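You operate a simulated robot arm through the tools that you are given. There is no shell and no other tool. Be economical: measure what you need, move in short steps, check, and stop when the job is done.

The job below is to be done with a simulated robot arm. You get a single attempt, and the scene is never put back.

TASK
Share out the packs on the table by the day bed. At the end: the pack marked "rent" from the table by the day bed is on top of the cream hat box (marked "HATS"); the pack marked "bills" from the table by the day bed is on the sketch board; the blue sponge block is on the blue bands tin; the battery (marked "FULL") from the table by the day bed stands where the blue sponge block stood; the lemon biscuit stands where the battery stood; whatever was shut is shut again. Leave all else as you found it, and nothing knocked over.
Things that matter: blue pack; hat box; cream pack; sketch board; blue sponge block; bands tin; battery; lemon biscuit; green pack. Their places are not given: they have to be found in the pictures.

Only the result counts: the job must be done as asked and must still hold three seconds after the hand-in. Knocking over, shifting, dropping, spilling or breaking anything else fails it.

THE ROBOT
A 5-joint arm with a two-finger parallel gripper, fixed in place. Base frame: the origin is at the foot of the arm, x ahead of it, y to its left, z up; the work surface is at about z = 0. Units: mm, rad, N and s.
With the tool pointing down near the work surface it reaches from about 260 to 680 mm from the base axis. Its first joint turns from -1.152 to 1.152 rad. The tool tilts only in the upright plane through the base axis and itself; it spins freely about its own axis. Payload 2.9 kg.
Tool frame: the origin (TCP) lies between the finger pads and is the grasp point; the fingertips stand 30 mm ahead of it; z points along the fingers, y is the line along which they close. Largest opening 110 mm; finger width 20, thickness 10; the body of the gripper, 48 by 112 mm, starts 55 mm behind the TCP.
Orientation is that of the tool frame in the base frame, as [roll, pitch, yaw] about the fixed x, y, z axes, in that order (R = Rz(yaw) Ry(pitch) Rx(roll)). With the fingers straight down and closing along the base's y, the tool's x points along the base's -x, its y along +y and its z along -z.

THE INTERFACE
- The arm moves only by the tool apply_moves. Its arguments are lists of equal length, an entry for each row: "offset": the shift along the base's x, y, z in mm, a list of three; "turn": the turn, a rotation vector about the base's x, y, z in rad, a list of three; "fingers": the opening, from 0 (shut) to 1 (fully open). In form: {"offset": [[dx, dy, dz], ...], "turn": [[wx, wy, wz], ...], "fingers": [fingers, ...]}. A call has 1 to 8 rows; each row shifts and turns the commanded pose from where the row before left it. Each row takes 0.2 s and may step no farther than 50 mm and 0.15 rad from the row before; otherwise, or with a gripper value out of range, the whole call is refused. Where a pose cannot be reached the arm comes as near as it can. A force on the tool above 40 N (or 10 N above the force at the start of the call, whichever is more), or a blocked arm, ends the call early, and 0.2 s more pass. Each finger travels about 108 mm/s and halts on what it meets, pressing with about 42 N; the grip force reading is that of the motor and also rises with nothing between the fingers. The clock runs only during rows and for 0.2 s after the last one: add rows that do not move to give the fingers time. It gives the time, the measured TCP pose, the force on the tool (base axes), the opening and the grip force at its end, in the units of the frame above (readings bear some noise).
- Cameras (640 x 400 px; columns grow to the right, rows downward): "scene" is fixed at [25.1, -453.1, 588.2]; the picture's right is [0.82, -0.57, 0.00], its down [-0.40, -0.58, -0.71] and it looks along [0.40, 0.58, -0.70] (base axes); focal length 245 px, centre (320, 200). "wrist" rides on the gripper at [-36, 0, -57] in the tool frame; the picture's right is [0.00, -1.00, 0.00], its down [0.97, 0.00, -0.24] and it looks along [0.24, 0.00, 0.97] (tool axes); focal length 218 px, centre (320, 200).
- camera(camera): a new picture of that camera. The clock stands still meanwhile.
- measure_at(camera, pixels): for up to 12 pixels [column, row] of the newest picture of that camera ("zoom" is the newest enlarged one), the place [x, y, z] in the base frame of the surface seen there, good to about 3 mm. The clock stands still meanwhile.
- inspect(camera, box): a new picture of the part [left, top, right, bottom] of that camera's present view, enlarged. The clock stands still meanwhile.
- sign_off(): hands the job in; it is judged then, once.

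Keep the steps short. Do not move on a guess: measure, check each grasp and each placing, and mend mistakes. In all there are 80 turns and 46 pictures (those below and enlarged ones count). Leave the gripper open and the arm clear of the work at the hand-in unless told otherwise, and finish with a single line.

The tools are called by a JSON object that holds its "method" and its "body". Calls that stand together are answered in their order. apply_moves: Moves the arm, as the interface text tells. Its arguments: {"type":"object","properties":{"offset":{"type":"array","items":{"type":"array","items":{"type":"number"}}},"turn":{"type":"array","items":{"type":"array","items":{"type":"number"}}},"fingers":{"type":"array","items":{"type":"number"}}},"required":["offset","turn","fingers"]} The other tools are called the same way: camera (camera) takes a picture; measure_at (camera, pixels) gives the place of the surface under pixels of a picture; inspect (camera, box) takes an enlarged picture of a part of a camera's view; sign_off () hands the job in.

At the start:

```text
time_s: 0.0
tool_pos: [456.3, -40.3, 341.5]
ee_rot: [-3.141, 0.001, 3.138]
wrist_force: [0.1, -0.6, 0.0]
width: 110.0
grasp_force: 0.1
```

scene: 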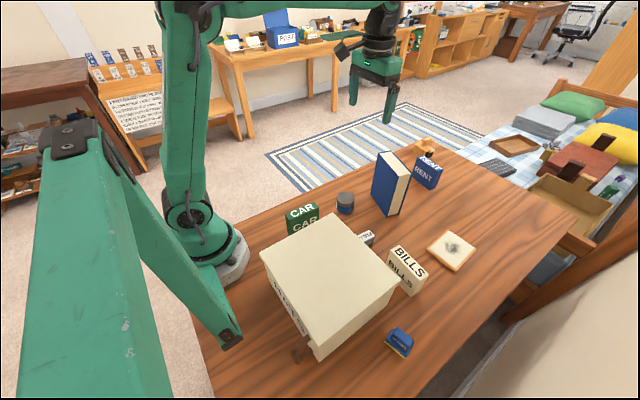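
wrist: 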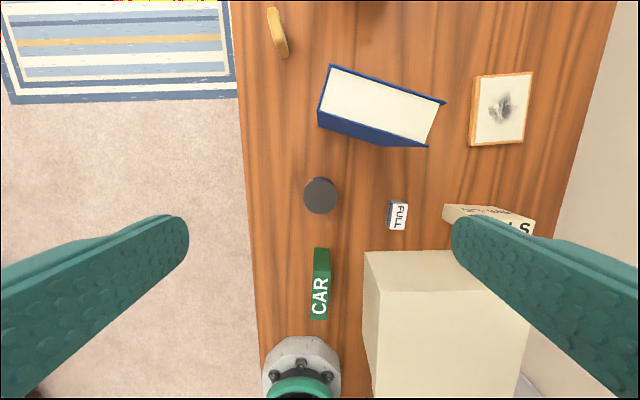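

I can see the hat box, three packs, a book, a tin, the battery (partly hidden) and a small blue block near (400,342). I'll enlarge these areas to identify each one.

{"method": "inspect", "body": {"camera": "scene", "box": [250, 130, 490, 280]}}

{"method": "inspect", "body": {"camera": "scene", "box": [250, 240, 442, 360]}}

{"method": "inspect", "body": {"camera": "wrist", "box": [230, 0, 550, 200]}}

```text
2.67 times, centred on (370, 205) of scene
```

zoom: 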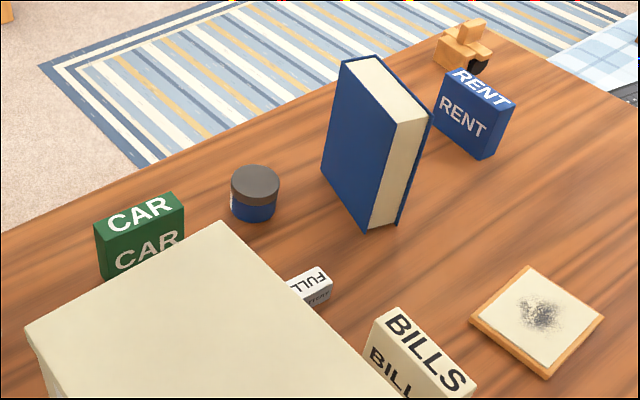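

```text
3.33 times, centred on (346, 300) of scene
```

zoom: 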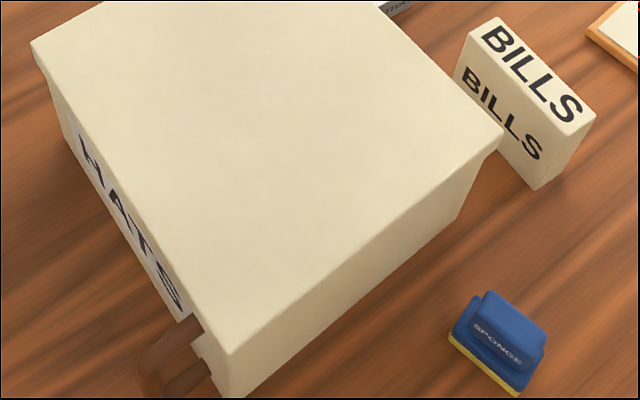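

```text
2.00 times, centred on (390, 100) of wrist
```

zoom: 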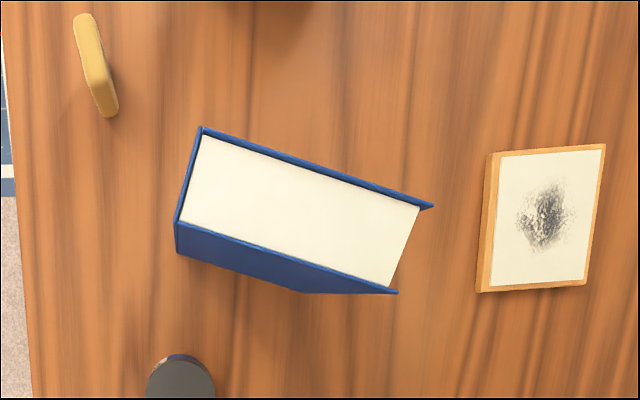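

The lemon biscuit stands on edge behind the book, and the tin, battery, sponge and board are all identified. Next I'll measure them in both pictures.

{"method": "measure_at", "body": {"camera": "wrist", "pixels": [[271, 12], [281, 50], [306, 195], [334, 195], [390, 203], [405, 205], [403, 227], [390, 226], [475, 77], [530, 75], [522, 142], [472, 143]]}}

{"method": "measure_at", "body": {"camera": "scene", "pixels": [[417, 158], [427, 155], [443, 169], [434, 171], [391, 250], [400, 246], [427, 272], [418, 277], [393, 333], [410, 341], [406, 352], [398, 341]]}}

{"method": "measure_at", "body": {"camera": "scene", "pixels": [[263, 255], [332, 217], [396, 279], [318, 345], [288, 211], [317, 206], [378, 157], [389, 153], [408, 174], [398, 178], [300, 355], [470, 300]]}}

```text
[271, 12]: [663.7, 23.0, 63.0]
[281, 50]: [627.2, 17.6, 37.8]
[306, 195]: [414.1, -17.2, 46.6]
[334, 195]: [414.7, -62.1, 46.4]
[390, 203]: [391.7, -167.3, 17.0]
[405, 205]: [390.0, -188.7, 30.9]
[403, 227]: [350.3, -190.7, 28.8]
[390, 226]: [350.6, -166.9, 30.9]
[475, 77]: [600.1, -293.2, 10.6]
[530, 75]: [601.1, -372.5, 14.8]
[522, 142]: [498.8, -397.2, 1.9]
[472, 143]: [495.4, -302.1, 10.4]
```

```text
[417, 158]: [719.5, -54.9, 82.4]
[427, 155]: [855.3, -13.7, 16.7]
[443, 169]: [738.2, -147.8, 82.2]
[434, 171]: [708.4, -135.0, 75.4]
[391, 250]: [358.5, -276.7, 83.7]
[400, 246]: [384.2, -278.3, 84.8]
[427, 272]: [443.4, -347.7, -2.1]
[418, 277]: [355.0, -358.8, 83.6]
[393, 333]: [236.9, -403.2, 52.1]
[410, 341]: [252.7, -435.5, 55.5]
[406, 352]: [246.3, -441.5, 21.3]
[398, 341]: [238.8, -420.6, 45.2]
```

```text
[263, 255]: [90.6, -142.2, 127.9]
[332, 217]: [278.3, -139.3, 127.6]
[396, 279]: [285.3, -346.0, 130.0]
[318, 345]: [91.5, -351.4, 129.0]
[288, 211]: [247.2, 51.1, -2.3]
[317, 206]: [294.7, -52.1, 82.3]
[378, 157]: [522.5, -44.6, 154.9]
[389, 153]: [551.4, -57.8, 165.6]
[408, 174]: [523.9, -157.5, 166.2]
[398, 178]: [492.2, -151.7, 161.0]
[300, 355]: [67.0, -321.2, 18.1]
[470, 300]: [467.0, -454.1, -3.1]
```

The battery is at about (370,-178), the biscuit at (645,20), the tin at (414,-40), the sponge at (243,-420), and the pack "rent" is far out at (722,-100). I'll begin with the sponge and move above it, staying high.

{"method": "apply_moves", "body": {"offset": [[-6, -45, 0], [-6, -45, 0], [-6, -45, 0], [-6, -45, 0], [-6, -45, 0], [-6, -45, 0], [-38, -30, 0], [-38, -30, 0]], "turn": [[0, 0, 0], [0, 0, 0], [0, 0, 0], [0, 0, 0], [0, 0, 0], [0, 0, 0], [0, 0, 0], [0, 0, 0]], "fingers": [1, 1, 1, 1, 1, 1, 1, 1]}}

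{"method": "apply_moves", "body": {"offset": [[-35, -30, -35], [-35, -20, -35], [-15, 0, -30], [0, 0, 0]], "turn": [[0, 0, 0], [0, 0, 0], [0, 0, 0], [0, 0, 0]], "fingers": [1, 1, 1, 1]}}

{"method": "camera", "body": {"camera": "wrist"}}

```text
time_s: 1.8
tool_pos: [344.3, -371.7, 343.4]
ee_rot: [-3.141, -0.002, 3.141]
wrist_force: [0.0, 0.7, 0.1]
width: 110.0
grasp_force: 0.0
```

```text
refused: row 1 steps farther than a row can; nothing moved
```

```text
40 pictures are left
```

wrist: 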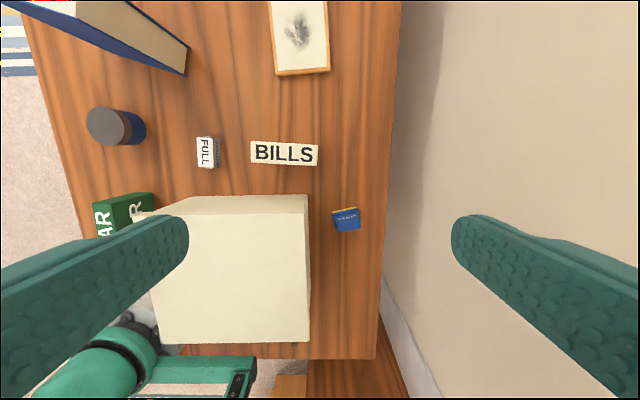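

The first leg arrived, and the second was refused because its step was too long. From here I can see the sponge at (346,220), "BILLS" at (284,153) and the battery at (207,152). I'll measure those, then continue.

{"method": "measure_at", "body": {"camera": "wrist", "pixels": [[252, 143], [318, 146], [315, 164], [252, 164], [199, 138], [213, 140], [213, 166], [199, 166], [275, 73], [328, 70], [324, 5], [271, 5]]}}

{"method": "apply_moves", "body": {"offset": [[-30, -20, -30], [-30, -15, -30], [-25, -10, -35], [-15, 0, -25], [0, 0, 0]], "turn": [[0, 0, 0], [0, 0, 0], [0, 0, 0], [0, 0, 0], [0, 0, 0]], "fingers": [1, 1, 1, 1, 1]}}

{"method": "camera", "body": {"camera": "wrist"}}

```text
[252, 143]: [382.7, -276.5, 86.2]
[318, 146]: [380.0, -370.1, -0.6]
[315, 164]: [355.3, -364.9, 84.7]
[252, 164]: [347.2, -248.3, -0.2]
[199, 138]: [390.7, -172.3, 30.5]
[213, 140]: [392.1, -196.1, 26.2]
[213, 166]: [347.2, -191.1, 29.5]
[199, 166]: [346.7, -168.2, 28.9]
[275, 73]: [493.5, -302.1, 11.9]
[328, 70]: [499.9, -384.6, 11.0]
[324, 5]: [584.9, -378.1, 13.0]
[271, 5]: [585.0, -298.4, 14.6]
```

```text
time_s: 3.0
tool_pos: [244.7, -417.1, 222.4]
ee_rot: [3.14, 0.0, 3.14]
wrist_force: [0.4, 0.9, 0.1]
width: 110.1
grasp_force: 0.0
```

```text
39 pictures are left
```

wrist: 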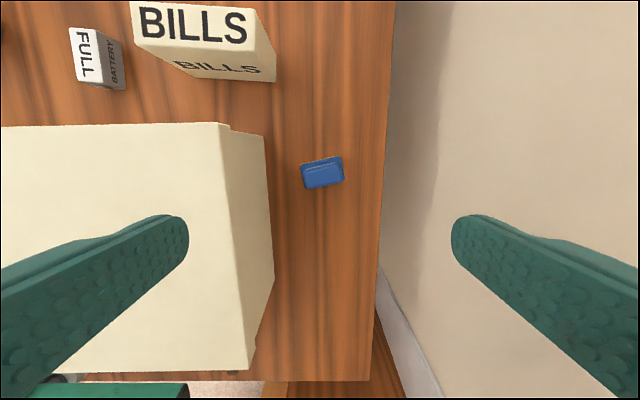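

The sponge is now at (322,172), turned slightly. I'll measure its corners in an enlarged picture.

{"method": "inspect", "body": {"camera": "wrist", "box": [272, 140, 368, 200]}}

{"method": "measure_at", "body": {"camera": "zoom", "pixels": [[195, 175], [460, 115], [480, 275], [225, 320], [330, 210], [205, 260], [472, 195], [150, 230], [520, 195], [330, 100]]}}

```text
6.67 times, centred on (320, 170) of wrist
```

zoom: 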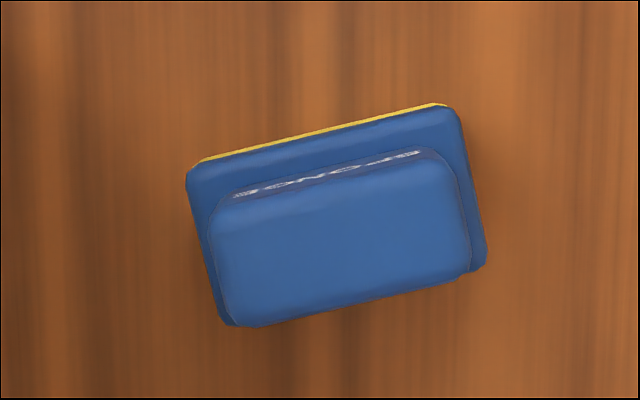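

```text
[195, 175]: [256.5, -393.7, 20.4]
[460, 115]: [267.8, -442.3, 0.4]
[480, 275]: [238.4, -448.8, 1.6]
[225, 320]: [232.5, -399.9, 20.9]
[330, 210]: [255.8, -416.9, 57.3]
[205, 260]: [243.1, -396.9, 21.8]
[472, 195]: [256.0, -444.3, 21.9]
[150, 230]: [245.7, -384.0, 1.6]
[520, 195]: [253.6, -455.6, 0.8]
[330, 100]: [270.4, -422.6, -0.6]
```

The sponge is centred near (248,-421). Its long axis is about 0.22 rad off y, its base is about 48 x 27 and 22 high, and its top is at about z 57. I'll spin the tool to close across the short side, which also keeps the gripper clear of the box, and come down partway.

{"method": "apply_moves", "body": {"offset": [[3.7, -5.7, 0], [0, 0, 0], [0, 0, 0], [0, 0, 0], [0, 0, -15], [0, 0, -15], [0, 0, -15], [0, 0, -15]], "turn": [[0, 0, -0.15], [0, 0, -0.15], [0, 0, -0.15], [0, 0, -0.15], [0, 0, -0.15], [0, 0, -0.15], [0, 0, -0.15], [0, 0, -0.15]], "fingers": [0.6, 0.6, 0.6, 0.6, 0.6, 0.6, 0.6, 0.6]}}

{"method": "apply_moves", "body": {"offset": [[0, 0, 0], [0, 0, -20], [0, 0, -20], [0, 0, 0]], "turn": [[0, 0, -0.15], [0, 0, 0], [0, 0, 0], [0, 0, 0]], "fingers": [0.6, 0.6, 0.6, 0.6]}}

{"method": "camera", "body": {"camera": "wrist"}}

```text
time_s: 4.8
tool_pos: [248.3, -420.8, 159.6]
ee_rot: [-3.14, 0.0, 1.938]
wrist_force: [0.9, -0.4, 0.7]
width: 66.1
grasp_force: 0.1
```

```text
time_s: 5.8
tool_pos: [249.4, -419.0, 122.2]
ee_rot: [3.141, 0.001, 1.79]
wrist_force: [0.3, -0.6, 0.0]
width: 65.6
grasp_force: 0.1
```

```text
37 pictures are left
```

wrist: 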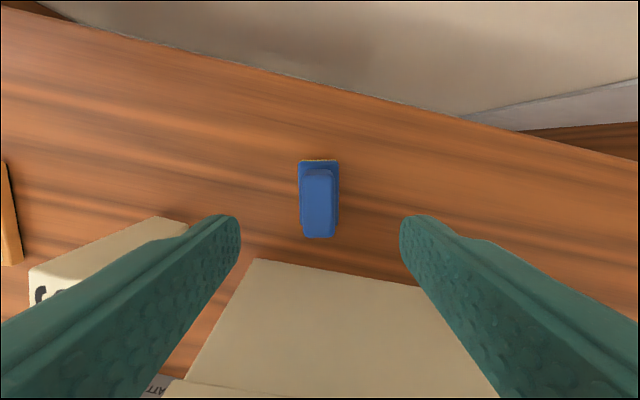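

The sponge is aligned and centred between the fingers. I'll go down to about z 38 and close.

{"method": "apply_moves", "body": {"offset": [[0, 0, -40], [0, 0, -30], [0, 0, -14], [0, 0, 0], [0, 0, 0], [0, 0, 0], [0, 0, 0]], "turn": [[0, 0, 0], [0, 0, 0], [0, 0, 0], [0, 0, 0], [0, 0, 0], [0, 0, 0], [0, 0, 0]], "fingers": [0.6, 0.6, 0.6, 0.6, 0.15, 0.1, 0.1]}}

```text
time_s: 7.4
tool_pos: [247.8, -419.8, 37.3]
ee_rot: [3.141, 0.0, 1.791]
wrist_force: [0.6, -0.3, 0.2]
width: 28.6
grasp_force: 42.2
```

The grip is firm at 28.6 mm. I'll lift well above the box and the packs, and measure the tin's lid from the scene camera too.

{"method": "apply_moves", "body": {"offset": [[0, 0, 40], [0, 0, 45], [0, 0, 45], [0, 0, 45], [0, 0, 40], [20, 35, 0], [20, 40, 0], [15, 45, 0]], "turn": [[0, 0, 0], [0, 0, 0], [0, 0, 0], [0, 0, 0], [0, 0, 0], [0, 0, 0], [0, 0, 0], [0, 0, 0]], "fingers": [0.1, 0.1, 0.1, 0.1, 0.1, 0.1, 0.1, 0.1]}}

{"method": "apply_moves", "body": {"offset": [[15, 45, 0], [20, 45, 0], [20, 45, 0], [20, 40, 0], [20, 40, 0], [0, 30, 0], [0, 0, 0]], "turn": [[0, 0, 0], [0, 0, 0], [0, 0, 0], [0, 0, 0], [0, 0, 0], [0, 0, 0], [0, 0, 0]], "fingers": [0.1, 0.1, 0.1, 0.1, 0.1, 0.1, 0.1]}}

{"method": "camera", "body": {"camera": "wrist"}}

{"method": "inspect", "body": {"camera": "scene", "box": [306, 170, 386, 220]}}

```text
time_s: 9.2
tool_pos: [300.7, -298.8, 258.2]
ee_rot: [3.141, 0.001, 1.789]
wrist_force: [-0.3, 0.4, -1.2]
width: 28.7
grasp_force: 41.5
```

```text
time_s: 10.8
tool_pos: [399.1, -56.5, 253.0]
ee_rot: [-3.141, 0.0, 1.79]
wrist_force: [0.8, -0.6, 0.1]
width: 28.7
grasp_force: 42.5
```

```text
36 pictures are left
```

wrist: 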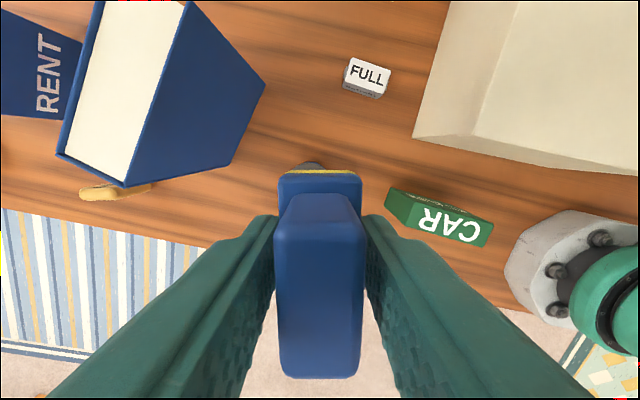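

```text
8.00 times, centred on (346, 195) of scene
```

zoom: 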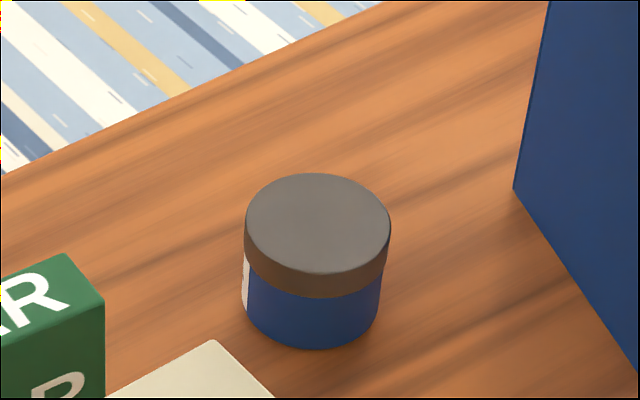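

I can see the tin clearly, with its grey lid on and a blue body. I'll measure the lid.

{"method": "measure_at", "body": {"camera": "zoom", "pixels": [[318, 222], [252, 222], [384, 222], [318, 180], [318, 262], [275, 190], [362, 255], [362, 190], [275, 255]]}}

```text
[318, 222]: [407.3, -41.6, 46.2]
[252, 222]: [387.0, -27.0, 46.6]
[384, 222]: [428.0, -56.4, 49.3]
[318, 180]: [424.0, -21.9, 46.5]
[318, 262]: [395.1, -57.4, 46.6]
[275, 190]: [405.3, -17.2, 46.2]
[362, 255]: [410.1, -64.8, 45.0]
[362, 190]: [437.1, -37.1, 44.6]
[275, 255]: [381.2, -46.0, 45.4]
```

The lid's centre is about (409,-41) with its top at z 46.5. I'll lower the sponge onto it.

{"method": "apply_moves", "body": {"offset": [[12, 15, -30], [0, 0, -45], [0, 0, -40], [0, 0, -35], [0, 0, -12], [0, 0, 0]], "turn": [[0, 0, 0], [0, 0, 0], [0, 0, 0], [0, 0, 0], [0, 0, 0], [0, 0, 0]], "fingers": [0.1, 0.1, 0.1, 0.1, 0.1, 0.1]}}

{"method": "inspect", "body": {"camera": "scene", "box": [298, 145, 394, 205]}}

```text
time_s: 12.2
tool_pos: [409.7, -40.0, 91.9]
ee_rot: [3.141, 0.002, 1.791]
wrist_force: [0.5, 0.9, -0.3]
width: 28.6
grasp_force: 42.1
```

```text
6.67 times, centred on (346, 175) of scene
```

zoom: 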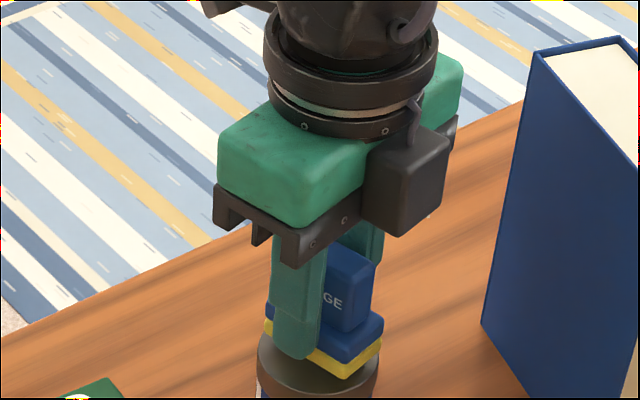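

The sponge hangs just above the lid and well over it. I'll ease it down the last few millimetres.

{"method": "apply_moves", "body": {"offset": [[0, 0, -3], [0, 0, -2], [0, 0, -1.5], [0, 0, 0]], "turn": [[0, 0, 0], [0, 0, 0], [0, 0, 0], [0, 0, 0]], "fingers": [0.1, 0.1, 0.1, 0.1]}}

```text
time_s: 13.2
tool_pos: [409.7, -41.6, 83.9]
ee_rot: [-3.141, 0.0, 1.79]
wrist_force: [-1.7, 0.6, 5.3]
width: 28.5
grasp_force: 41.4
```

The 5 N upward force shows the sponge is resting on the lid. I'll open gently, let it settle, and lift straight up.

{"method": "apply_moves", "body": {"offset": [[0, 0, 0], [0, 0, 0], [0, 0, 0], [0, 0, 25], [0, 0, 45], [0, 0, 50], [0, 0, 45]], "turn": [[0, 0, 0], [0, 0, 0], [0, 0, 0], [0, 0, 0], [0, 0, 0], [0, 0, 0], [0, 0, 0]], "fingers": [0.35, 0.55, 0.6, 0.6, 0.6, 0.6, 0.6]}}

{"method": "inspect", "body": {"camera": "scene", "box": [298, 165, 394, 225]}}

```text
time_s: 14.8
tool_pos: [411.7, -41.3, 251.2]
ee_rot: [3.141, -0.001, 1.791]
wrist_force: [0.5, -0.2, 0.7]
width: 66.2
grasp_force: 0.1
```

```text
6.67 times, centred on (346, 195) of scene
```

zoom: 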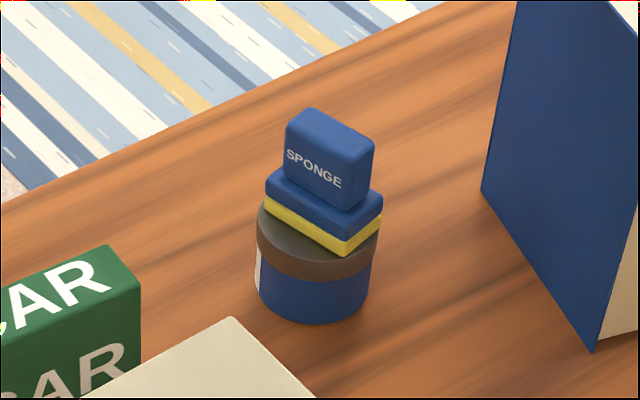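

The sponge sits stably on the tin. Next is the battery, so I'll turn the tool back to close along y and move above (372,-176).

{"method": "apply_moves", "body": {"offset": [[-5, -20, 0], [-5, -20, 0], [-5, -20, 0], [-5, -20, 0], [-5, -20, 0], [-5, -20, 0], [-4, -15, 0], [-4, 0, -20]], "turn": [[0, 0, 0.15], [0, 0, 0.15], [0, 0, 0.15], [0, 0, 0.15], [0, 0, 0.15], [0, 0, 0.15], [0, 0, 0.15], [0, 0, 0.15]], "fingers": [0.6, 0.6, 0.6, 0.6, 0.6, 0.6, 0.6, 0.6]}}

{"method": "apply_moves", "body": {"offset": [[0, 0, -30], [0, 0, -20], [0, 0, 0]], "turn": [[0, 0, 0.15], [0, 0, 0], [0, 0, 0]], "fingers": [0.6, 0.6, 0.6]}}

{"method": "camera", "body": {"camera": "wrist"}}

{"method": "inspect", "body": {"camera": "wrist", "box": [272, 130, 368, 190]}}

```text
time_s: 16.6
tool_pos: [372.7, -174.6, 228.8]
ee_rot: [3.141, 0.001, 2.992]
wrist_force: [0.0, -0.5, -0.2]
width: 66.1
grasp_force: 0.1
```

```text
time_s: 17.4
tool_pos: [371.2, -176.8, 179.7]
ee_rot: [-3.141, 0.0, -3.141]
wrist_force: [0.2, -0.3, -0.3]
width: 65.9
grasp_force: 0.1
```

```text
32 pictures are left
```

wrist: 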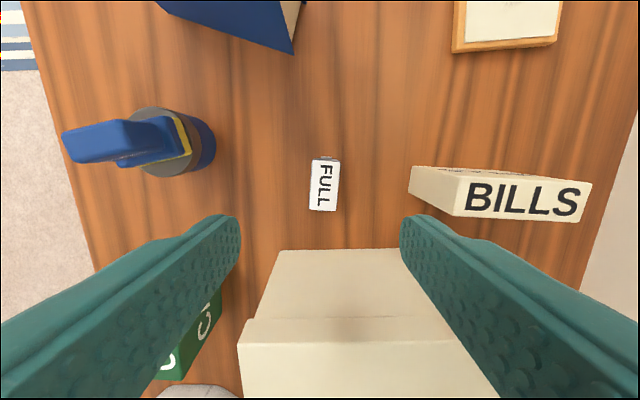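

```text
6.67 times, centred on (320, 160) of wrist
```

zoom: 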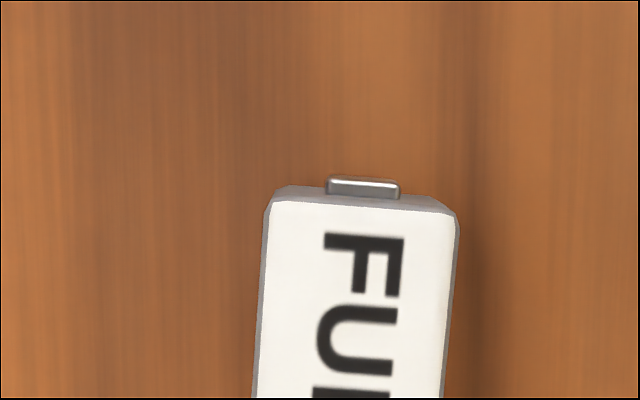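

The battery lies with "FULL" on its upper face, a small terminal at the far end and a slight turn. I'll measure its corners.

{"method": "measure_at", "body": {"camera": "wrist", "pixels": [[314, 162], [338, 164], [335, 208], [312, 207], [324, 185], [350, 185]]}}

```text
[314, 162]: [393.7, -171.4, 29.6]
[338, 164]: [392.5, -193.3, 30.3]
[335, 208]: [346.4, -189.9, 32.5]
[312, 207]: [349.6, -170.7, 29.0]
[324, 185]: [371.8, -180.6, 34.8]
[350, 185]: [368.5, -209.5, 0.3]
```

The centre is (371,-181), with 30 mm height, 21 mm width and a skew of about 0.055 rad. I'll align, go down and close.

{"method": "apply_moves", "body": {"offset": [[-1, -5, -20], [0, 0, -45], [0, 0, -45], [0, 0, -34], [0, 0, 0], [0, 0, 0], [0, 0, 0], [0, 0, 0]], "turn": [[0, 0, -0.055], [0, 0, 0], [0, 0, 0], [0, 0, 0], [0, 0, 0], [0, 0, 0], [0, 0, 0], [0, 0, 0]], "fingers": [0.6, 0.6, 0.6, 0.6, 0.6, 0.1, 0.05, 0.05]}}

```text
time_s: 19.2
tool_pos: [370.5, -180.5, 36.4]
ee_rot: [3.141, 0.001, 3.086]
wrist_force: [0.2, -0.4, -0.2]
width: 27.0
grasp_force: 41.9
```

The battery is gripped at 27 mm. I'll lift and carry it to the sponge's old place at (248,-421), turning the closing axis to match.

{"method": "apply_moves", "body": {"offset": [[0, 0, 45], [0, 0, 50], [0, 0, 50], [0, 0, 45], [0, -45, 0], [-10, -45, 0], [-20, -40, 0], [-20, -35, 0]], "turn": [[0, 0, 0], [0, 0, 0], [0, 0, 0], [0, 0, 0], [0, 0, -0.15], [0, 0, -0.15], [0, 0, -0.15], [0, 0, -0.15]], "fingers": [0.05, 0.05, 0.05, 0.05, 0.05, 0.05, 0.05, 0.05]}}

{"method": "apply_moves", "body": {"offset": [[-25, -30, 0], [-25, -25, 0], [-23, -20, 0], [0, 0, -35], [0, 0, -45], [0, 0, -50], [0, 0, -40], [0, 0, 0]], "turn": [[0, 0, -0.15], [0, 0, -0.15], [0, 0, -0.15], [0, 0, -0.15], [0, 0, -0.095], [0, 0, 0], [0, 0, 0], [0, 0, 0]], "fingers": [0.05, 0.05, 0.05, 0.05, 0.05, 0.05, 0.05, 0.05]}}

{"method": "inspect", "body": {"camera": "scene", "box": [320, 280, 480, 380]}}

```text
time_s: 21.0
tool_pos: [319.6, -346.9, 226.3]
ee_rot: [-3.14, 0.0, 2.484]
wrist_force: [0.1, -0.5, -0.1]
width: 26.8
grasp_force: 42.4
```

```text
time_s: 22.8
tool_pos: [249.8, -419.6, 54.7]
ee_rot: [-3.141, 0.003, 1.79]
wrist_force: [0.2, -0.2, -0.2]
width: 26.8
grasp_force: 41.6
```

```text
4.00 times, centred on (400, 330) of scene
```

zoom: 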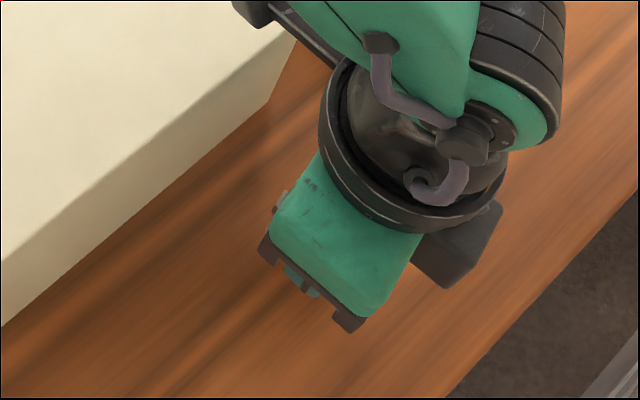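

The tool is over the spot at z 55. The battery was gripped with the TCP at z 35, so I'll lower 20 mm and feel for contact.

{"method": "apply_moves", "body": {"offset": [[0, 0, -12], [0, 0, -5], [0, 0, -3], [0, 0, -0.5], [0, 0, 0]], "turn": [[0, 0, 0], [0, 0, 0], [0, 0, 0], [0, 0, 0], [0, 0, 0]], "fingers": [0.05, 0.05, 0.05, 0.05, 0.05]}}

```text
time_s: 24.0
tool_pos: [249.6, -420.9, 36.3]
ee_rot: [-3.141, 0.002, 1.792]
wrist_force: [0.8, 5.5, 13.3]
width: 26.6
grasp_force: 41.7
```

The battery is on the table, with an upward force of 13 N. I'll release it and lift.

{"method": "apply_moves", "body": {"offset": [[0, 0, 0.5], [0, 0, 0], [0, 0, 0], [0, 0, 25], [0, 0, 45], [0, 0, 50], [0, 0, 50], [0, 0, 0]], "turn": [[0, 0, 0], [0, 0, 0], [0, 0, 0], [0, 0, 0], [0, 0, 0], [0, 0, 0], [0, 0, 0], [0, 0, 0]], "fingers": [0.3, 0.5, 0.6, 0.6, 0.6, 0.6, 0.6, 0.6]}}

{"method": "camera", "body": {"camera": "wrist"}}

```text
time_s: 25.8
tool_pos: [247.3, -421.1, 206.9]
ee_rot: [-3.141, 0.0, 1.79]
wrist_force: [1.7, 0.1, 0.2]
width: 66.2
grasp_force: 0.1
```

```text
29 pictures are left
```

wrist: 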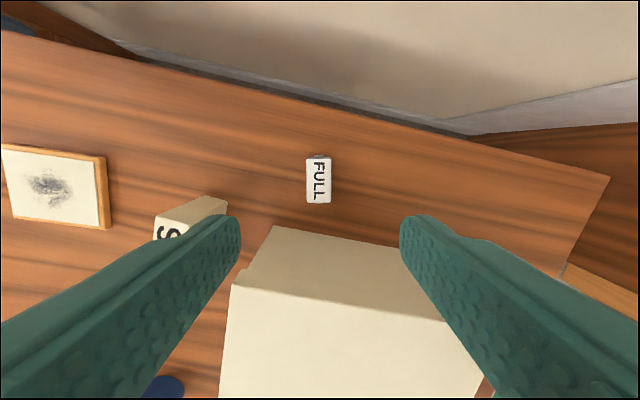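

The battery stands at the sponge's old place. I'll measure it to confirm, then move above "BILLS" near (369,-318) with the fingers closing along x.

{"method": "measure_at", "body": {"camera": "wrist", "pixels": [[308, 160], [329, 160], [330, 200], [308, 200]]}}

{"method": "apply_moves", "body": {"offset": [[30, 20, 20], [30, 20, 15], [30, 20, 0], [31, 25, 0], [0, 18, 0], [0, 0, 0]], "turn": [[0, 0, 0], [0, 0, -0.11], [0, 0, -0.11], [0, 0, 0], [0, 0, 0], [0, 0, 0]], "fingers": [0.6, 0.6, 0.6, 0.6, 0.6, 0.6]}}

{"method": "camera", "body": {"camera": "wrist"}}

```text
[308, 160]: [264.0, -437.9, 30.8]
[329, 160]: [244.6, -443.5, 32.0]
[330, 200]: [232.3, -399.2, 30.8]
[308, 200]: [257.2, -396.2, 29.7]
```

```text
time_s: 27.2
tool_pos: [370.1, -317.4, 240.3]
ee_rot: [3.141, 0.001, 1.571]
wrist_force: [0.1, -0.5, -0.7]
width: 66.1
grasp_force: 0.1
```

```text
28 pictures are left
```

wrist: 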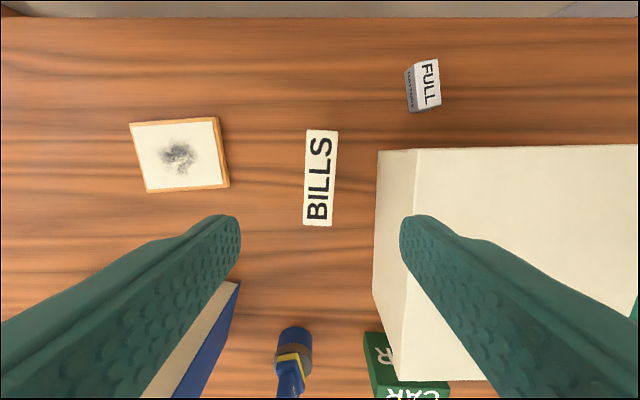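

The battery's centre reads (249.5,-419), which matches. I'll measure the top corners of "BILLS" and the board's corners.

{"method": "measure_at", "body": {"camera": "wrist", "pixels": [[310, 133], [335, 134], [330, 223], [305, 222], [320, 180], [133, 125], [211, 119], [222, 183], [148, 189], [178, 155]]}}

```text
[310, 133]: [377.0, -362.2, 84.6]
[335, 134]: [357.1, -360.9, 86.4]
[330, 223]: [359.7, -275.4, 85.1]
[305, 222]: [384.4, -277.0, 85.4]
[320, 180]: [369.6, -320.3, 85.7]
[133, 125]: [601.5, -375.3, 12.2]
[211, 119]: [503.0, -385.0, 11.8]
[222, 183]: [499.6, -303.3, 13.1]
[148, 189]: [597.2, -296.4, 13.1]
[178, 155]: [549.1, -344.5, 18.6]
```

"BILLS" is centred at (370,-319), skewed 0.06 rad, with its top at 85. The board is centred at (550,-340) with its long side at 0.08 rad and its top at 12.5. I'll go down and grip "BILLS" at z 60.

{"method": "apply_moves", "body": {"offset": [[1, -1, -40], [0, 0, -50], [0, 0, -50], [0, 0, -40], [0, 0, 0], [0, 0, 0], [0, 0, 0], [0, 0, 0]], "turn": [[0, 0, -0.059], [0, 0, 0], [0, 0, 0], [0, 0, 0], [0, 0, 0], [0, 0, 0], [0, 0, 0], [0, 0, 0]], "fingers": [0.6, 0.6, 0.6, 0.6, 0.6, 0.1, 0.1, 0.1]}}

```text
time_s: 29.0
tool_pos: [372.1, -317.0, 58.0]
ee_rot: [-3.141, -0.002, 1.511]
wrist_force: [0.0, 0.2, 0.2]
width: 29.7
grasp_force: 42.3
```

The pack is gripped at 29.7 mm. I'll lift it, carry it over the board and turn it -1.43 rad.

{"method": "apply_moves", "body": {"offset": [[0, 0, 40], [0, 0, 50], [0, 0, 30], [25, -3, 0], [25, -3, 0], [25, -3, 0], [25, -3, 0], [25, -3, 0]], "turn": [[0, 0, 0], [0, 0, 0], [0, 0, -0.13], [0, 0, -0.13], [0, 0, -0.13], [0, 0, -0.13], [0, 0, -0.13], [0, 0, -0.13]], "fingers": [0.1, 0.1, 0.1, 0.1, 0.1, 0.1, 0.1, 0.1]}}

{"method": "apply_moves", "body": {"offset": [[25, -3, 0], [25, -3, 0], [5, 0, 0], [0, 0, -20], [0, 0, -40], [0, 0, -35], [0, 0, 0]], "turn": [[0, 0, -0.13], [0, 0, -0.13], [0, 0, -0.13], [0, 0, -0.13], [0, 0, -0.13], [0, 0, 0], [0, 0, 0]], "fingers": [0.1, 0.1, 0.1, 0.1, 0.1, 0.1, 0.1]}}

{"method": "inspect", "body": {"camera": "scene", "box": [370, 180, 530, 280]}}

```text
time_s: 30.8
tool_pos: [496.8, -333.2, 181.4]
ee_rot: [3.142, 0.0, 0.729]
wrist_force: [0.0, 0.5, -1.8]
width: 29.7
grasp_force: 41.9
```

```text
time_s: 32.4
tool_pos: [551.5, -338.4, 84.0]
ee_rot: [3.141, 0.002, 0.081]
wrist_force: [0.4, -0.5, -1.9]
width: 29.4
grasp_force: 42.3
```

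```text
4.00 times, centred on (450, 230) of scene
```

zoom: 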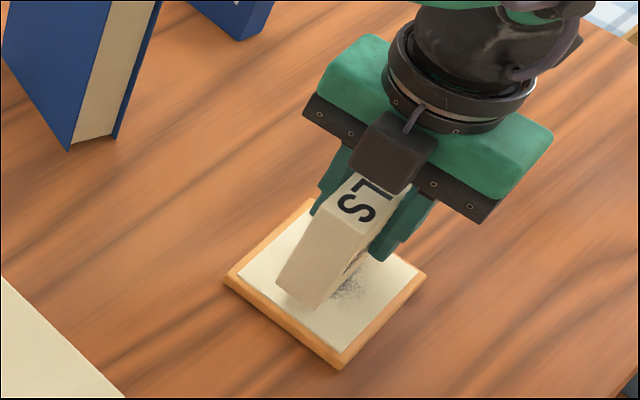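

The pack is over the board and aligned, with its bottom about 12 mm above it. I'll ease it down.

{"method": "apply_moves", "body": {"offset": [[0, 0, -7], [0, 0, -3], [0, 0, -2], [0, 0, -1], [0, 0, 0]], "turn": [[0, 0, 0], [0, 0, 0], [0, 0, 0], [0, 0, 0], [0, 0, 0]], "fingers": [0.1, 0.1, 0.1, 0.1, 0.1]}}

```text
time_s: 33.6
tool_pos: [548.6, -339.0, 71.0]
ee_rot: [3.14, -0.001, 0.08]
wrist_force: [-0.2, -0.5, -0.8]
width: 29.6
grasp_force: 42.2
```

The force reading is not clear, so I'll lower a little more until there is contact.

{"method": "apply_moves", "body": {"offset": [[0, 0, -1], [0, 0, -1], [0, 0, 0]], "turn": [[0, 0, 0], [0, 0, 0], [0, 0, 0]], "fingers": [0.1, 0.1, 0.1]}}

```text
time_s: 34.4
tool_pos: [549.9, -339.6, 72.5]
ee_rot: [-3.141, 0.001, 0.083]
wrist_force: [-6.2, 6.9, 12.0]
width: 29.4
grasp_force: 41.6
```

That gave contact, with 12 N upward. I'll release and lift clear.

{"method": "apply_moves", "body": {"offset": [[0, 0, 1], [0, 0, 0], [0, 0, 0], [0, 0, 30], [0, 0, 45], [0, 0, 50], [0, 0, 50], [0, 0, 0]], "turn": [[0, 0, 0], [0, 0, 0], [0, 0, 0], [0, 0, 0], [0, 0, 0], [0, 0, 0], [0, 0, 0], [0, 0, 0]], "fingers": [0.35, 0.5, 0.6, 0.6, 0.6, 0.6, 0.6, 0.6]}}

{"method": "inspect", "body": {"camera": "scene", "box": [350, 120, 510, 280]}}

```text
time_s: 36.2
tool_pos: [547.8, -339.0, 243.7]
ee_rot: [3.141, 0.003, 0.081]
wrist_force: [0.1, 0.3, 0.3]
width: 66.1
grasp_force: 0.0
out of reach, approached as far as the arm can: row 7
```

```text
2.50 times, centred on (430, 200) of scene
```

zoom: 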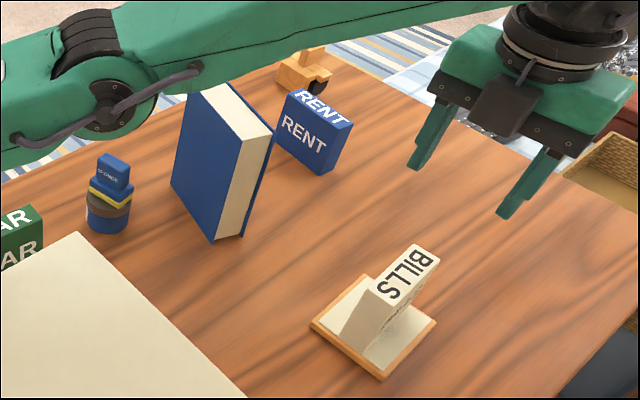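

"BILLS" stands squarely on the board. Next is the biscuit. I'll travel high to around (630,20), keeping the fingertips above the book, which is 166 high.

{"method": "apply_moves", "body": {"offset": [[0, 40, -8], [0, 45, 0], [5, 45, 0], [10, 45, 0], [10, 45, 0], [15, 45, 0], [20, 45, 0], [12, 45, 0]], "turn": [[0, 0, 0], [0, 0, 0], [0, 0, 0], [0, 0, 0], [0, 0, 0], [0, 0, 0], [0, 0, 0], [0, 0, 0]], "fingers": [0.6, 0.6, 0.6, 0.6, 0.6, 0.6, 0.6, 0.6]}}

{"method": "camera", "body": {"camera": "wrist"}}

```text
time_s: 38.0
tool_pos: [616.6, -14.5, 236.5]
ee_rot: [3.141, -0.001, 0.109]
wrist_force: [-0.1, 0.2, 0.1]
width: 66.2
grasp_force: 0.1
out of reach, approached as far as the arm can: row 8
```

```text
25 pictures are left
```

wrist: 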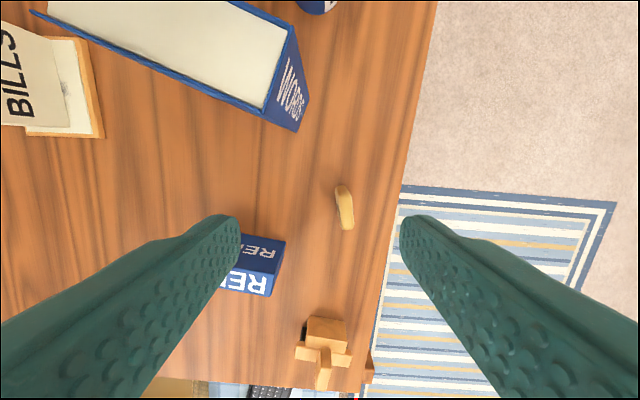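

The arm stopped a bit short at this height. I can see the biscuit at (344,208), "RENT" at (258,262) and the wooden toy at (323,345). I'll enlarge the biscuit and measure it.

{"method": "inspect", "body": {"camera": "wrist", "box": [304, 170, 384, 240]}}

{"method": "measure_at", "body": {"camera": "wrist", "pixels": [[338, 188], [343, 187], [349, 226], [343, 227], [345, 207], [340, 207], [337, 200], [341, 222]]}}

{"method": "measure_at", "body": {"camera": "wrist", "pixels": [[243, 238], [283, 242], [272, 294], [230, 290], [250, 290], [256, 272], [297, 128], [268, 115], [290, 28], [306, 350], [345, 322], [325, 385]]}}

```text
5.71 times, centred on (344, 205) of wrist
```

zoom: 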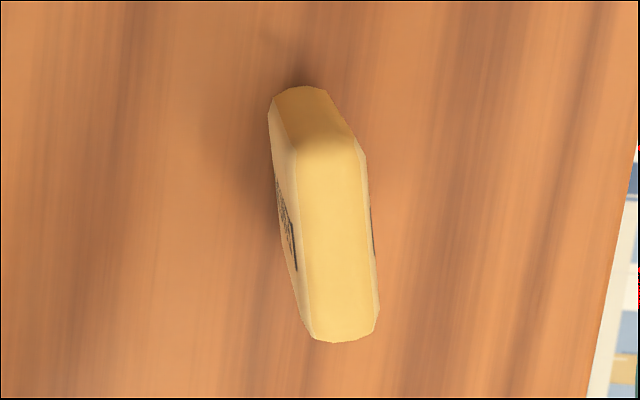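

```text
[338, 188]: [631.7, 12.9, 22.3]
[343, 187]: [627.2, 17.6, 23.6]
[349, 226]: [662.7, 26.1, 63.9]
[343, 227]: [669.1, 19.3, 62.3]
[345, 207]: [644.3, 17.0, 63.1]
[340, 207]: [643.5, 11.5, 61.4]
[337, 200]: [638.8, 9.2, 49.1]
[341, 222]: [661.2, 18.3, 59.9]
```

```text
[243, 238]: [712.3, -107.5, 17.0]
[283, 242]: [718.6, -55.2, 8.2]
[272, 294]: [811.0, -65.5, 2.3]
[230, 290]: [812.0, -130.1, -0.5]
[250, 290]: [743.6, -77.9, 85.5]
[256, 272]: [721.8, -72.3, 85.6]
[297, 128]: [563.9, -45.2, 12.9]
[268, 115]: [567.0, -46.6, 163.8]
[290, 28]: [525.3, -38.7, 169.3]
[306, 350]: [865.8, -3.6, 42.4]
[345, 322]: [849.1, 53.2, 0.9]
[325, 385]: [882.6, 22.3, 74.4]
```

The biscuit stands on edge. Its centre is about (649,19), its top is at z 63, it is about 14 thick, and its axis is at about 0.18 rad. I'll come down a bit so the arm can reach its commanded pose, turning slightly, then read the pose.

{"method": "apply_moves", "body": {"offset": [[0, 0, -45], [0, 0, -35], [0, 0, 0]], "turn": [[0, 0, 0], [0, 0, 0.1], [0, 0, 0]], "fingers": [0.6, 0.6, 0.6]}}

```text
time_s: 38.8
tool_pos: [618.6, -25.7, 156.4]
ee_rot: [3.141, 0.001, 0.183]
wrist_force: [0.7, 1.1, -0.2]
width: 66.1
grasp_force: 0.0
out of reach, approached as far as the arm can: row 1
```

The measured pose is (618.6,-25.7,156.4). I'll shift over the biscuit at (649,19) and come down to z 120.

{"method": "apply_moves", "body": {"offset": [[10, 22, -10], [10, 22, -10], [10, 0, -16], [0, 0, 0]], "turn": [[0, 0, 0], [0, 0, 0], [0, 0, 0], [0, 0, 0]], "fingers": [0.6, 0.6, 0.6, 0.6]}}

{"method": "camera", "body": {"camera": "wrist"}}

```text
time_s: 39.8
tool_pos: [649.0, 19.3, 121.2]
ee_rot: [-3.14, 0.0, 0.181]
wrist_force: [-0.2, 0.0, -0.3]
width: 66.2
grasp_force: 0.1
```

```text
23 pictures are left
```

wrist: 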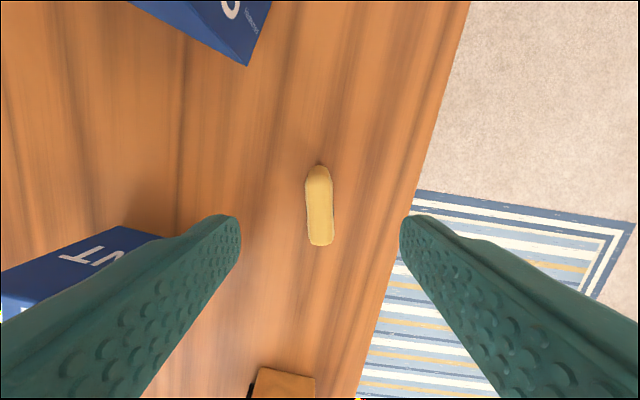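

The biscuit is centred and aligned between the fingers. I'll go down to z 42 and close.

{"method": "apply_moves", "body": {"offset": [[0, 0, -40], [0, 0, -38], [0, 0, 0], [0, 0, 0], [0, 0, 0], [0, 0, 0], [0, 0, 0]], "turn": [[0, 0, 0], [0, 0, 0], [0, 0, 0], [0, 0, 0], [0, 0, 0], [0, 0, 0], [0, 0, 0]], "fingers": [0.6, 0.6, 0.6, 0.4, 0.2, 0.0, 0.0]}}

```text
time_s: 41.4
tool_pos: [648.6, 19.4, 41.5]
ee_rot: [3.141, 0.0, 0.183]
wrist_force: [0.3, 0.7, 0.6]
width: 15.0
grasp_force: 42.1
```

The biscuit is held at 15 mm. I'll lift it, go around the book on its far (+y) side while rising, then cross to the battery's old place at (371,-181).

{"method": "apply_moves", "body": {"offset": [[0, 0, 45], [0, 0, 45], [-40, 12, 20], [-40, 12, 25], [-38, 0, 30], [-38, 0, 30], [-30, -35, 15], [-29, -38, 0]], "turn": [[0, 0, 0], [0, 0, 0], [0, 0, 0], [0, 0, 0], [0, 0, 0], [0, 0, 0], [0, 0, 0], [0, 0, 0]], "fingers": [0, 0, 0, 0, 0, 0, 0, 0]}}

```text
time_s: 43.2
tool_pos: [432.6, -44.6, 255.4]
ee_rot: [-3.141, 0.002, 0.183]
wrist_force: [0.0, 0.1, -1.5]
width: 14.8
grasp_force: 42.2
out of reach, approached as far as the arm can: row 4, 5
```

The pose reads (432.6,-44.6,255.4). I'll go on to (371,-181) from these measured values and check before lowering.

{"method": "apply_moves", "body": {"offset": [[-20, -45, 0], [-20, -45, 0], [-21.6, -46.4, 0], [0, 0, -50], [0, 0, -50], [0, 0, -40], [0, 0, 0]], "turn": [[0, 0, -0.12], [0, 0, -0.12], [0, 0, 0], [0, 0, 0], [0, 0, 0], [0, 0, 0], [0, 0, 0]], "fingers": [0, 0, 0, 0, 0, 0, 0]}}

```text
refused: row 3 steps farther than a row can; nothing moved
```

One row was just over the step limit, so I'll split it.

{"method": "apply_moves", "body": {"offset": [[-20, -45, 0], [-20, -45, 0], [-20, -40, 0], [-1.6, -6.4, -30], [0, 0, -45], [0, 0, -45], [0, 0, -20], [0, 0, 0]], "turn": [[0, 0, -0.12], [0, 0, -0.12], [0, 0, 0], [0, 0, 0], [0, 0, 0], [0, 0, 0], [0, 0, 0], [0, 0, 0]], "fingers": [0, 0, 0, 0, 0, 0, 0, 0]}}

```text
time_s: 45.0
tool_pos: [373.3, -179.0, 112.1]
ee_rot: [-3.14, 0.0, -0.057]
wrist_force: [0.4, -0.5, -0.3]
width: 15.1
grasp_force: 41.7
```

I'm at about (372,-180,112). I'll lower to just above the table and re-read.

{"method": "apply_moves", "body": {"offset": [[-1, -1, -30], [0, 0, -30], [0, 0, -4], [0, 0, 0]], "turn": [[0, 0, 0], [0, 0, 0], [0, 0, 0], [0, 0, 0]], "fingers": [0, 0, 0, 0]}}

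{"method": "apply_moves", "body": {"offset": [[0, 0, -2], [0, 0, 0]], "turn": [[0, 0, 0], [0, 0, 0]], "fingers": [0, 0]}}

```text
time_s: 46.0
tool_pos: [371.7, -181.4, 48.6]
ee_rot: [3.141, 0.0, -0.058]
wrist_force: [-0.2, 0.2, 0.3]
width: 15.1
grasp_force: 41.9
```

```text
time_s: 46.6
tool_pos: [371.3, -181.7, 47.9]
ee_rot: [3.141, -0.001, -0.059]
wrist_force: [0.8, -0.6, 0.3]
width: 14.9
grasp_force: 41.8
```

There is no contact yet at z of about 47. I'll lower in small steps towards 42.

{"method": "apply_moves", "body": {"offset": [[0, 0, -1.5], [0, 0, -1.5], [0, 0, -1], [0, 0, 0]], "turn": [[0, 0, 0], [0, 0, 0], [0, 0, 0], [0, 0, 0]], "fingers": [0, 0, 0, 0]}}

```text
time_s: 47.6
tool_pos: [372.0, -180.2, 43.5]
ee_rot: [3.141, 0.0, -0.055]
wrist_force: [-0.5, -0.6, 0.1]
width: 14.9
grasp_force: 42.6
```

{"method": "apply_moves", "body": {"offset": [[0, 0, -1], [0, 0, 0]], "turn": [[0, 0, 0], [0, 0, 0]], "fingers": [0, 0]}}

{"method": "apply_moves", "body": {"offset": [[0, 0, -0.7], [0, 0, 0]], "turn": [[0, 0, 0], [0, 0, 0]], "fingers": [0, 0]}}

```text
time_s: 48.2
tool_pos: [373.0, -181.5, 42.3]
ee_rot: [3.14, -0.001, -0.059]
wrist_force: [-1.0, -0.1, -0.2]
width: 14.9
grasp_force: 42.0
```

```text
time_s: 48.8
tool_pos: [374.2, -180.5, 41.0]
ee_rot: [3.141, -0.001, -0.058]
wrist_force: [-4.2, 0.8, 10.0]
width: 14.9
grasp_force: 42.3
```

Contact reads 10 N. I'll release slowly and lift straight up.

{"method": "apply_moves", "body": {"offset": [[0, 0, 0.5], [0, 0, 0], [0, 0, 0], [0, 0, 0], [0, 0, 30], [0, 0, 45], [0, 0, 50], [0, 0, 40]], "turn": [[0, 0, 0], [0, 0, 0], [0, 0, 0], [0, 0, 0], [0, 0, 0], [0, 0, 0], [0, 0, 0], [0, 0, 0]], "fingers": [0.2, 0.35, 0.5, 0.5, 0.5, 0.5, 0.5, 0.5]}}

{"method": "camera", "body": {"camera": "wrist"}}

```text
time_s: 50.6
tool_pos: [371.2, -178.2, 209.1]
ee_rot: [-3.142, 0.002, -0.058]
wrist_force: [-0.4, 0.6, -0.1]
width: 55.1
grasp_force: 0.0
```

```text
22 pictures are left
```

wrist: 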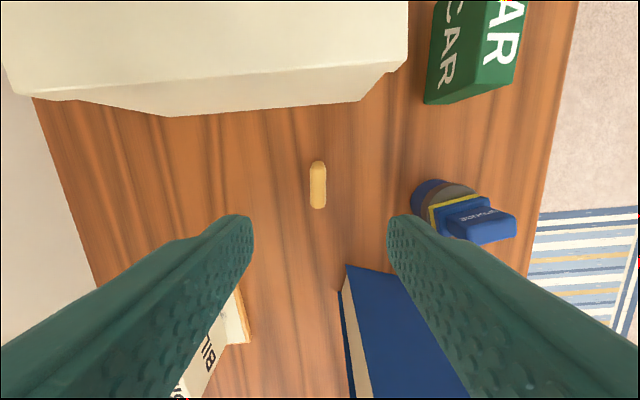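

The biscuit stands where the battery was. Last is "RENT", which is too far for a straight-down grasp at a radius of about 735. It faces the base squarely, so I'll tilt the tool outwards by 0.45 rad and grip it by its ends. First I'll cross high over the book to (597,-85).

{"method": "apply_moves", "body": {"offset": [[0, 0, 38], [45, 19, 0], [45, 19, 0], [45, 19, 0], [45, 19, 0], [45, 19, 0], [0, 0, 0], [0, 0, 0]], "turn": [[0, 0, 0], [0, 0, 0], [0, 0, 0], [0, 0, 0], [0, 0, 0], [0, 0, 0], [0, 0, -0.08], [0, 0, 0]], "fingers": [0.5, 0.5, 0.5, 0.5, 0.5, 0.5, 0.8, 1]}}

```text
time_s: 52.4
tool_pos: [595.2, -104.6, 242.0]
ee_rot: [-3.14, 0.003, -0.042]
wrist_force: [-0.2, 0.6, 0.0]
width: 109.9
grasp_force: 0.0
out of reach, approached as far as the arm can: row 6, 7
```

The arm strained at the height limit. Tilting should ease that, so I'll tilt outwards by 0.45 rad while coming down slightly, then read the pose.

{"method": "apply_moves", "body": {"offset": [[0, 0, -10], [0, 0, -10], [0, 0, 0], [0, 0, 0]], "turn": [[-0.0204, -0.148, 0], [-0.0204, -0.148, 0], [-0.0204, -0.148, 0], [0, 0, 0]], "fingers": [1, 1, 1, 1]}}

{"method": "camera", "body": {"camera": "wrist"}}

```text
time_s: 53.4
tool_pos: [593.9, -104.9, 225.8]
ee_rot: [3.079, -0.446, -0.03]
wrist_force: [-0.6, -0.2, 0.1]
width: 109.9
grasp_force: 0.1
```

```text
21 pictures are left
```

wrist: 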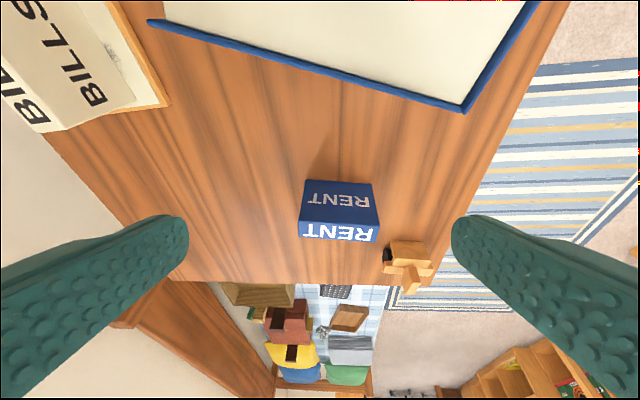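

This gives a good view of "RENT" at (340,210). I'll enlarge it and measure its top corners.

{"method": "inspect", "body": {"camera": "wrist", "box": [284, 170, 396, 240]}}

```text
5.71 times, centred on (340, 205) of wrist
```

zoom: 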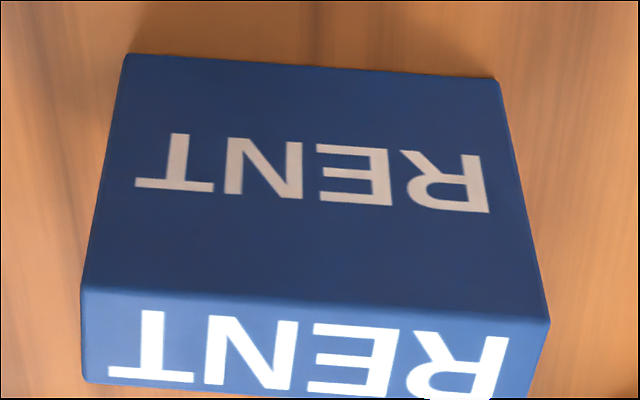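

{"method": "measure_at", "body": {"camera": "zoom", "pixels": [[88, 284], [545, 318], [90, 295], [535, 325], [88, 378], [535, 385], [130, 60], [492, 85], [315, 320], [315, 380], [315, 180], [200, 284]]}}

```text
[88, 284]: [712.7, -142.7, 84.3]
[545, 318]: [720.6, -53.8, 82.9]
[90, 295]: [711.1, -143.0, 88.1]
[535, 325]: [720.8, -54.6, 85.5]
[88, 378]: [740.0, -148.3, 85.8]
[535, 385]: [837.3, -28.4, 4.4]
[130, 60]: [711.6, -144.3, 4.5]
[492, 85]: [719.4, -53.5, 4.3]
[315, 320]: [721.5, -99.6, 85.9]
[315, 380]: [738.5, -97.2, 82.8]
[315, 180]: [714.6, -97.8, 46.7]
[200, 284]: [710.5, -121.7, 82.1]
```

"RENT" is centred at about (731,-100), 90 long and 29 thick, with its top at 85 and its face normal at -0.09 rad. I'll move closer along the arm's plane, with a small spin correction, and read the pose.

{"method": "apply_moves", "body": {"offset": [[40, 3, -20], [40, 3, -20], [25, 2, -25], [0, 0, -10], [0, 0, 0]], "turn": [[0, 0, 0], [0, 0, 0], [0.028, -0.004, -0.0585], [0, 0, 0], [0, 0, 0]], "fingers": [1, 1, 1, 1, 1]}}

```text
time_s: 54.6
tool_pos: [689.1, -139.7, 149.5]
ee_rot: [3.078, -0.443, -0.054]
wrist_force: [0.8, 0.7, -0.6]
width: 110.1
grasp_force: 0.0
out of reach, approached as far as the arm can: row 2, 3
```

The arm kept its azimuth rather than following the sideways shift, so it is at (689,-140,150). The pack's top is at 85, and the fingertips at about 118 are well clear. I'll swing back in the base's natural way, with shift and turn together, to about (698,-96).

{"method": "apply_moves", "body": {"offset": [[4.5, 22, 0], [4.5, 22, 0], [0, 0, 0]], "turn": [[0, 0, 0.0322], [0, 0, 0.0322], [0, 0, 0]], "fingers": [1, 1, 1]}}

```text
time_s: 55.4
tool_pos: [699.8, -96.4, 150.3]
ee_rot: [3.08, -0.443, 0.011]
wrist_force: [-0.2, 0.0, -0.3]
width: 109.9
grasp_force: 0.0
```

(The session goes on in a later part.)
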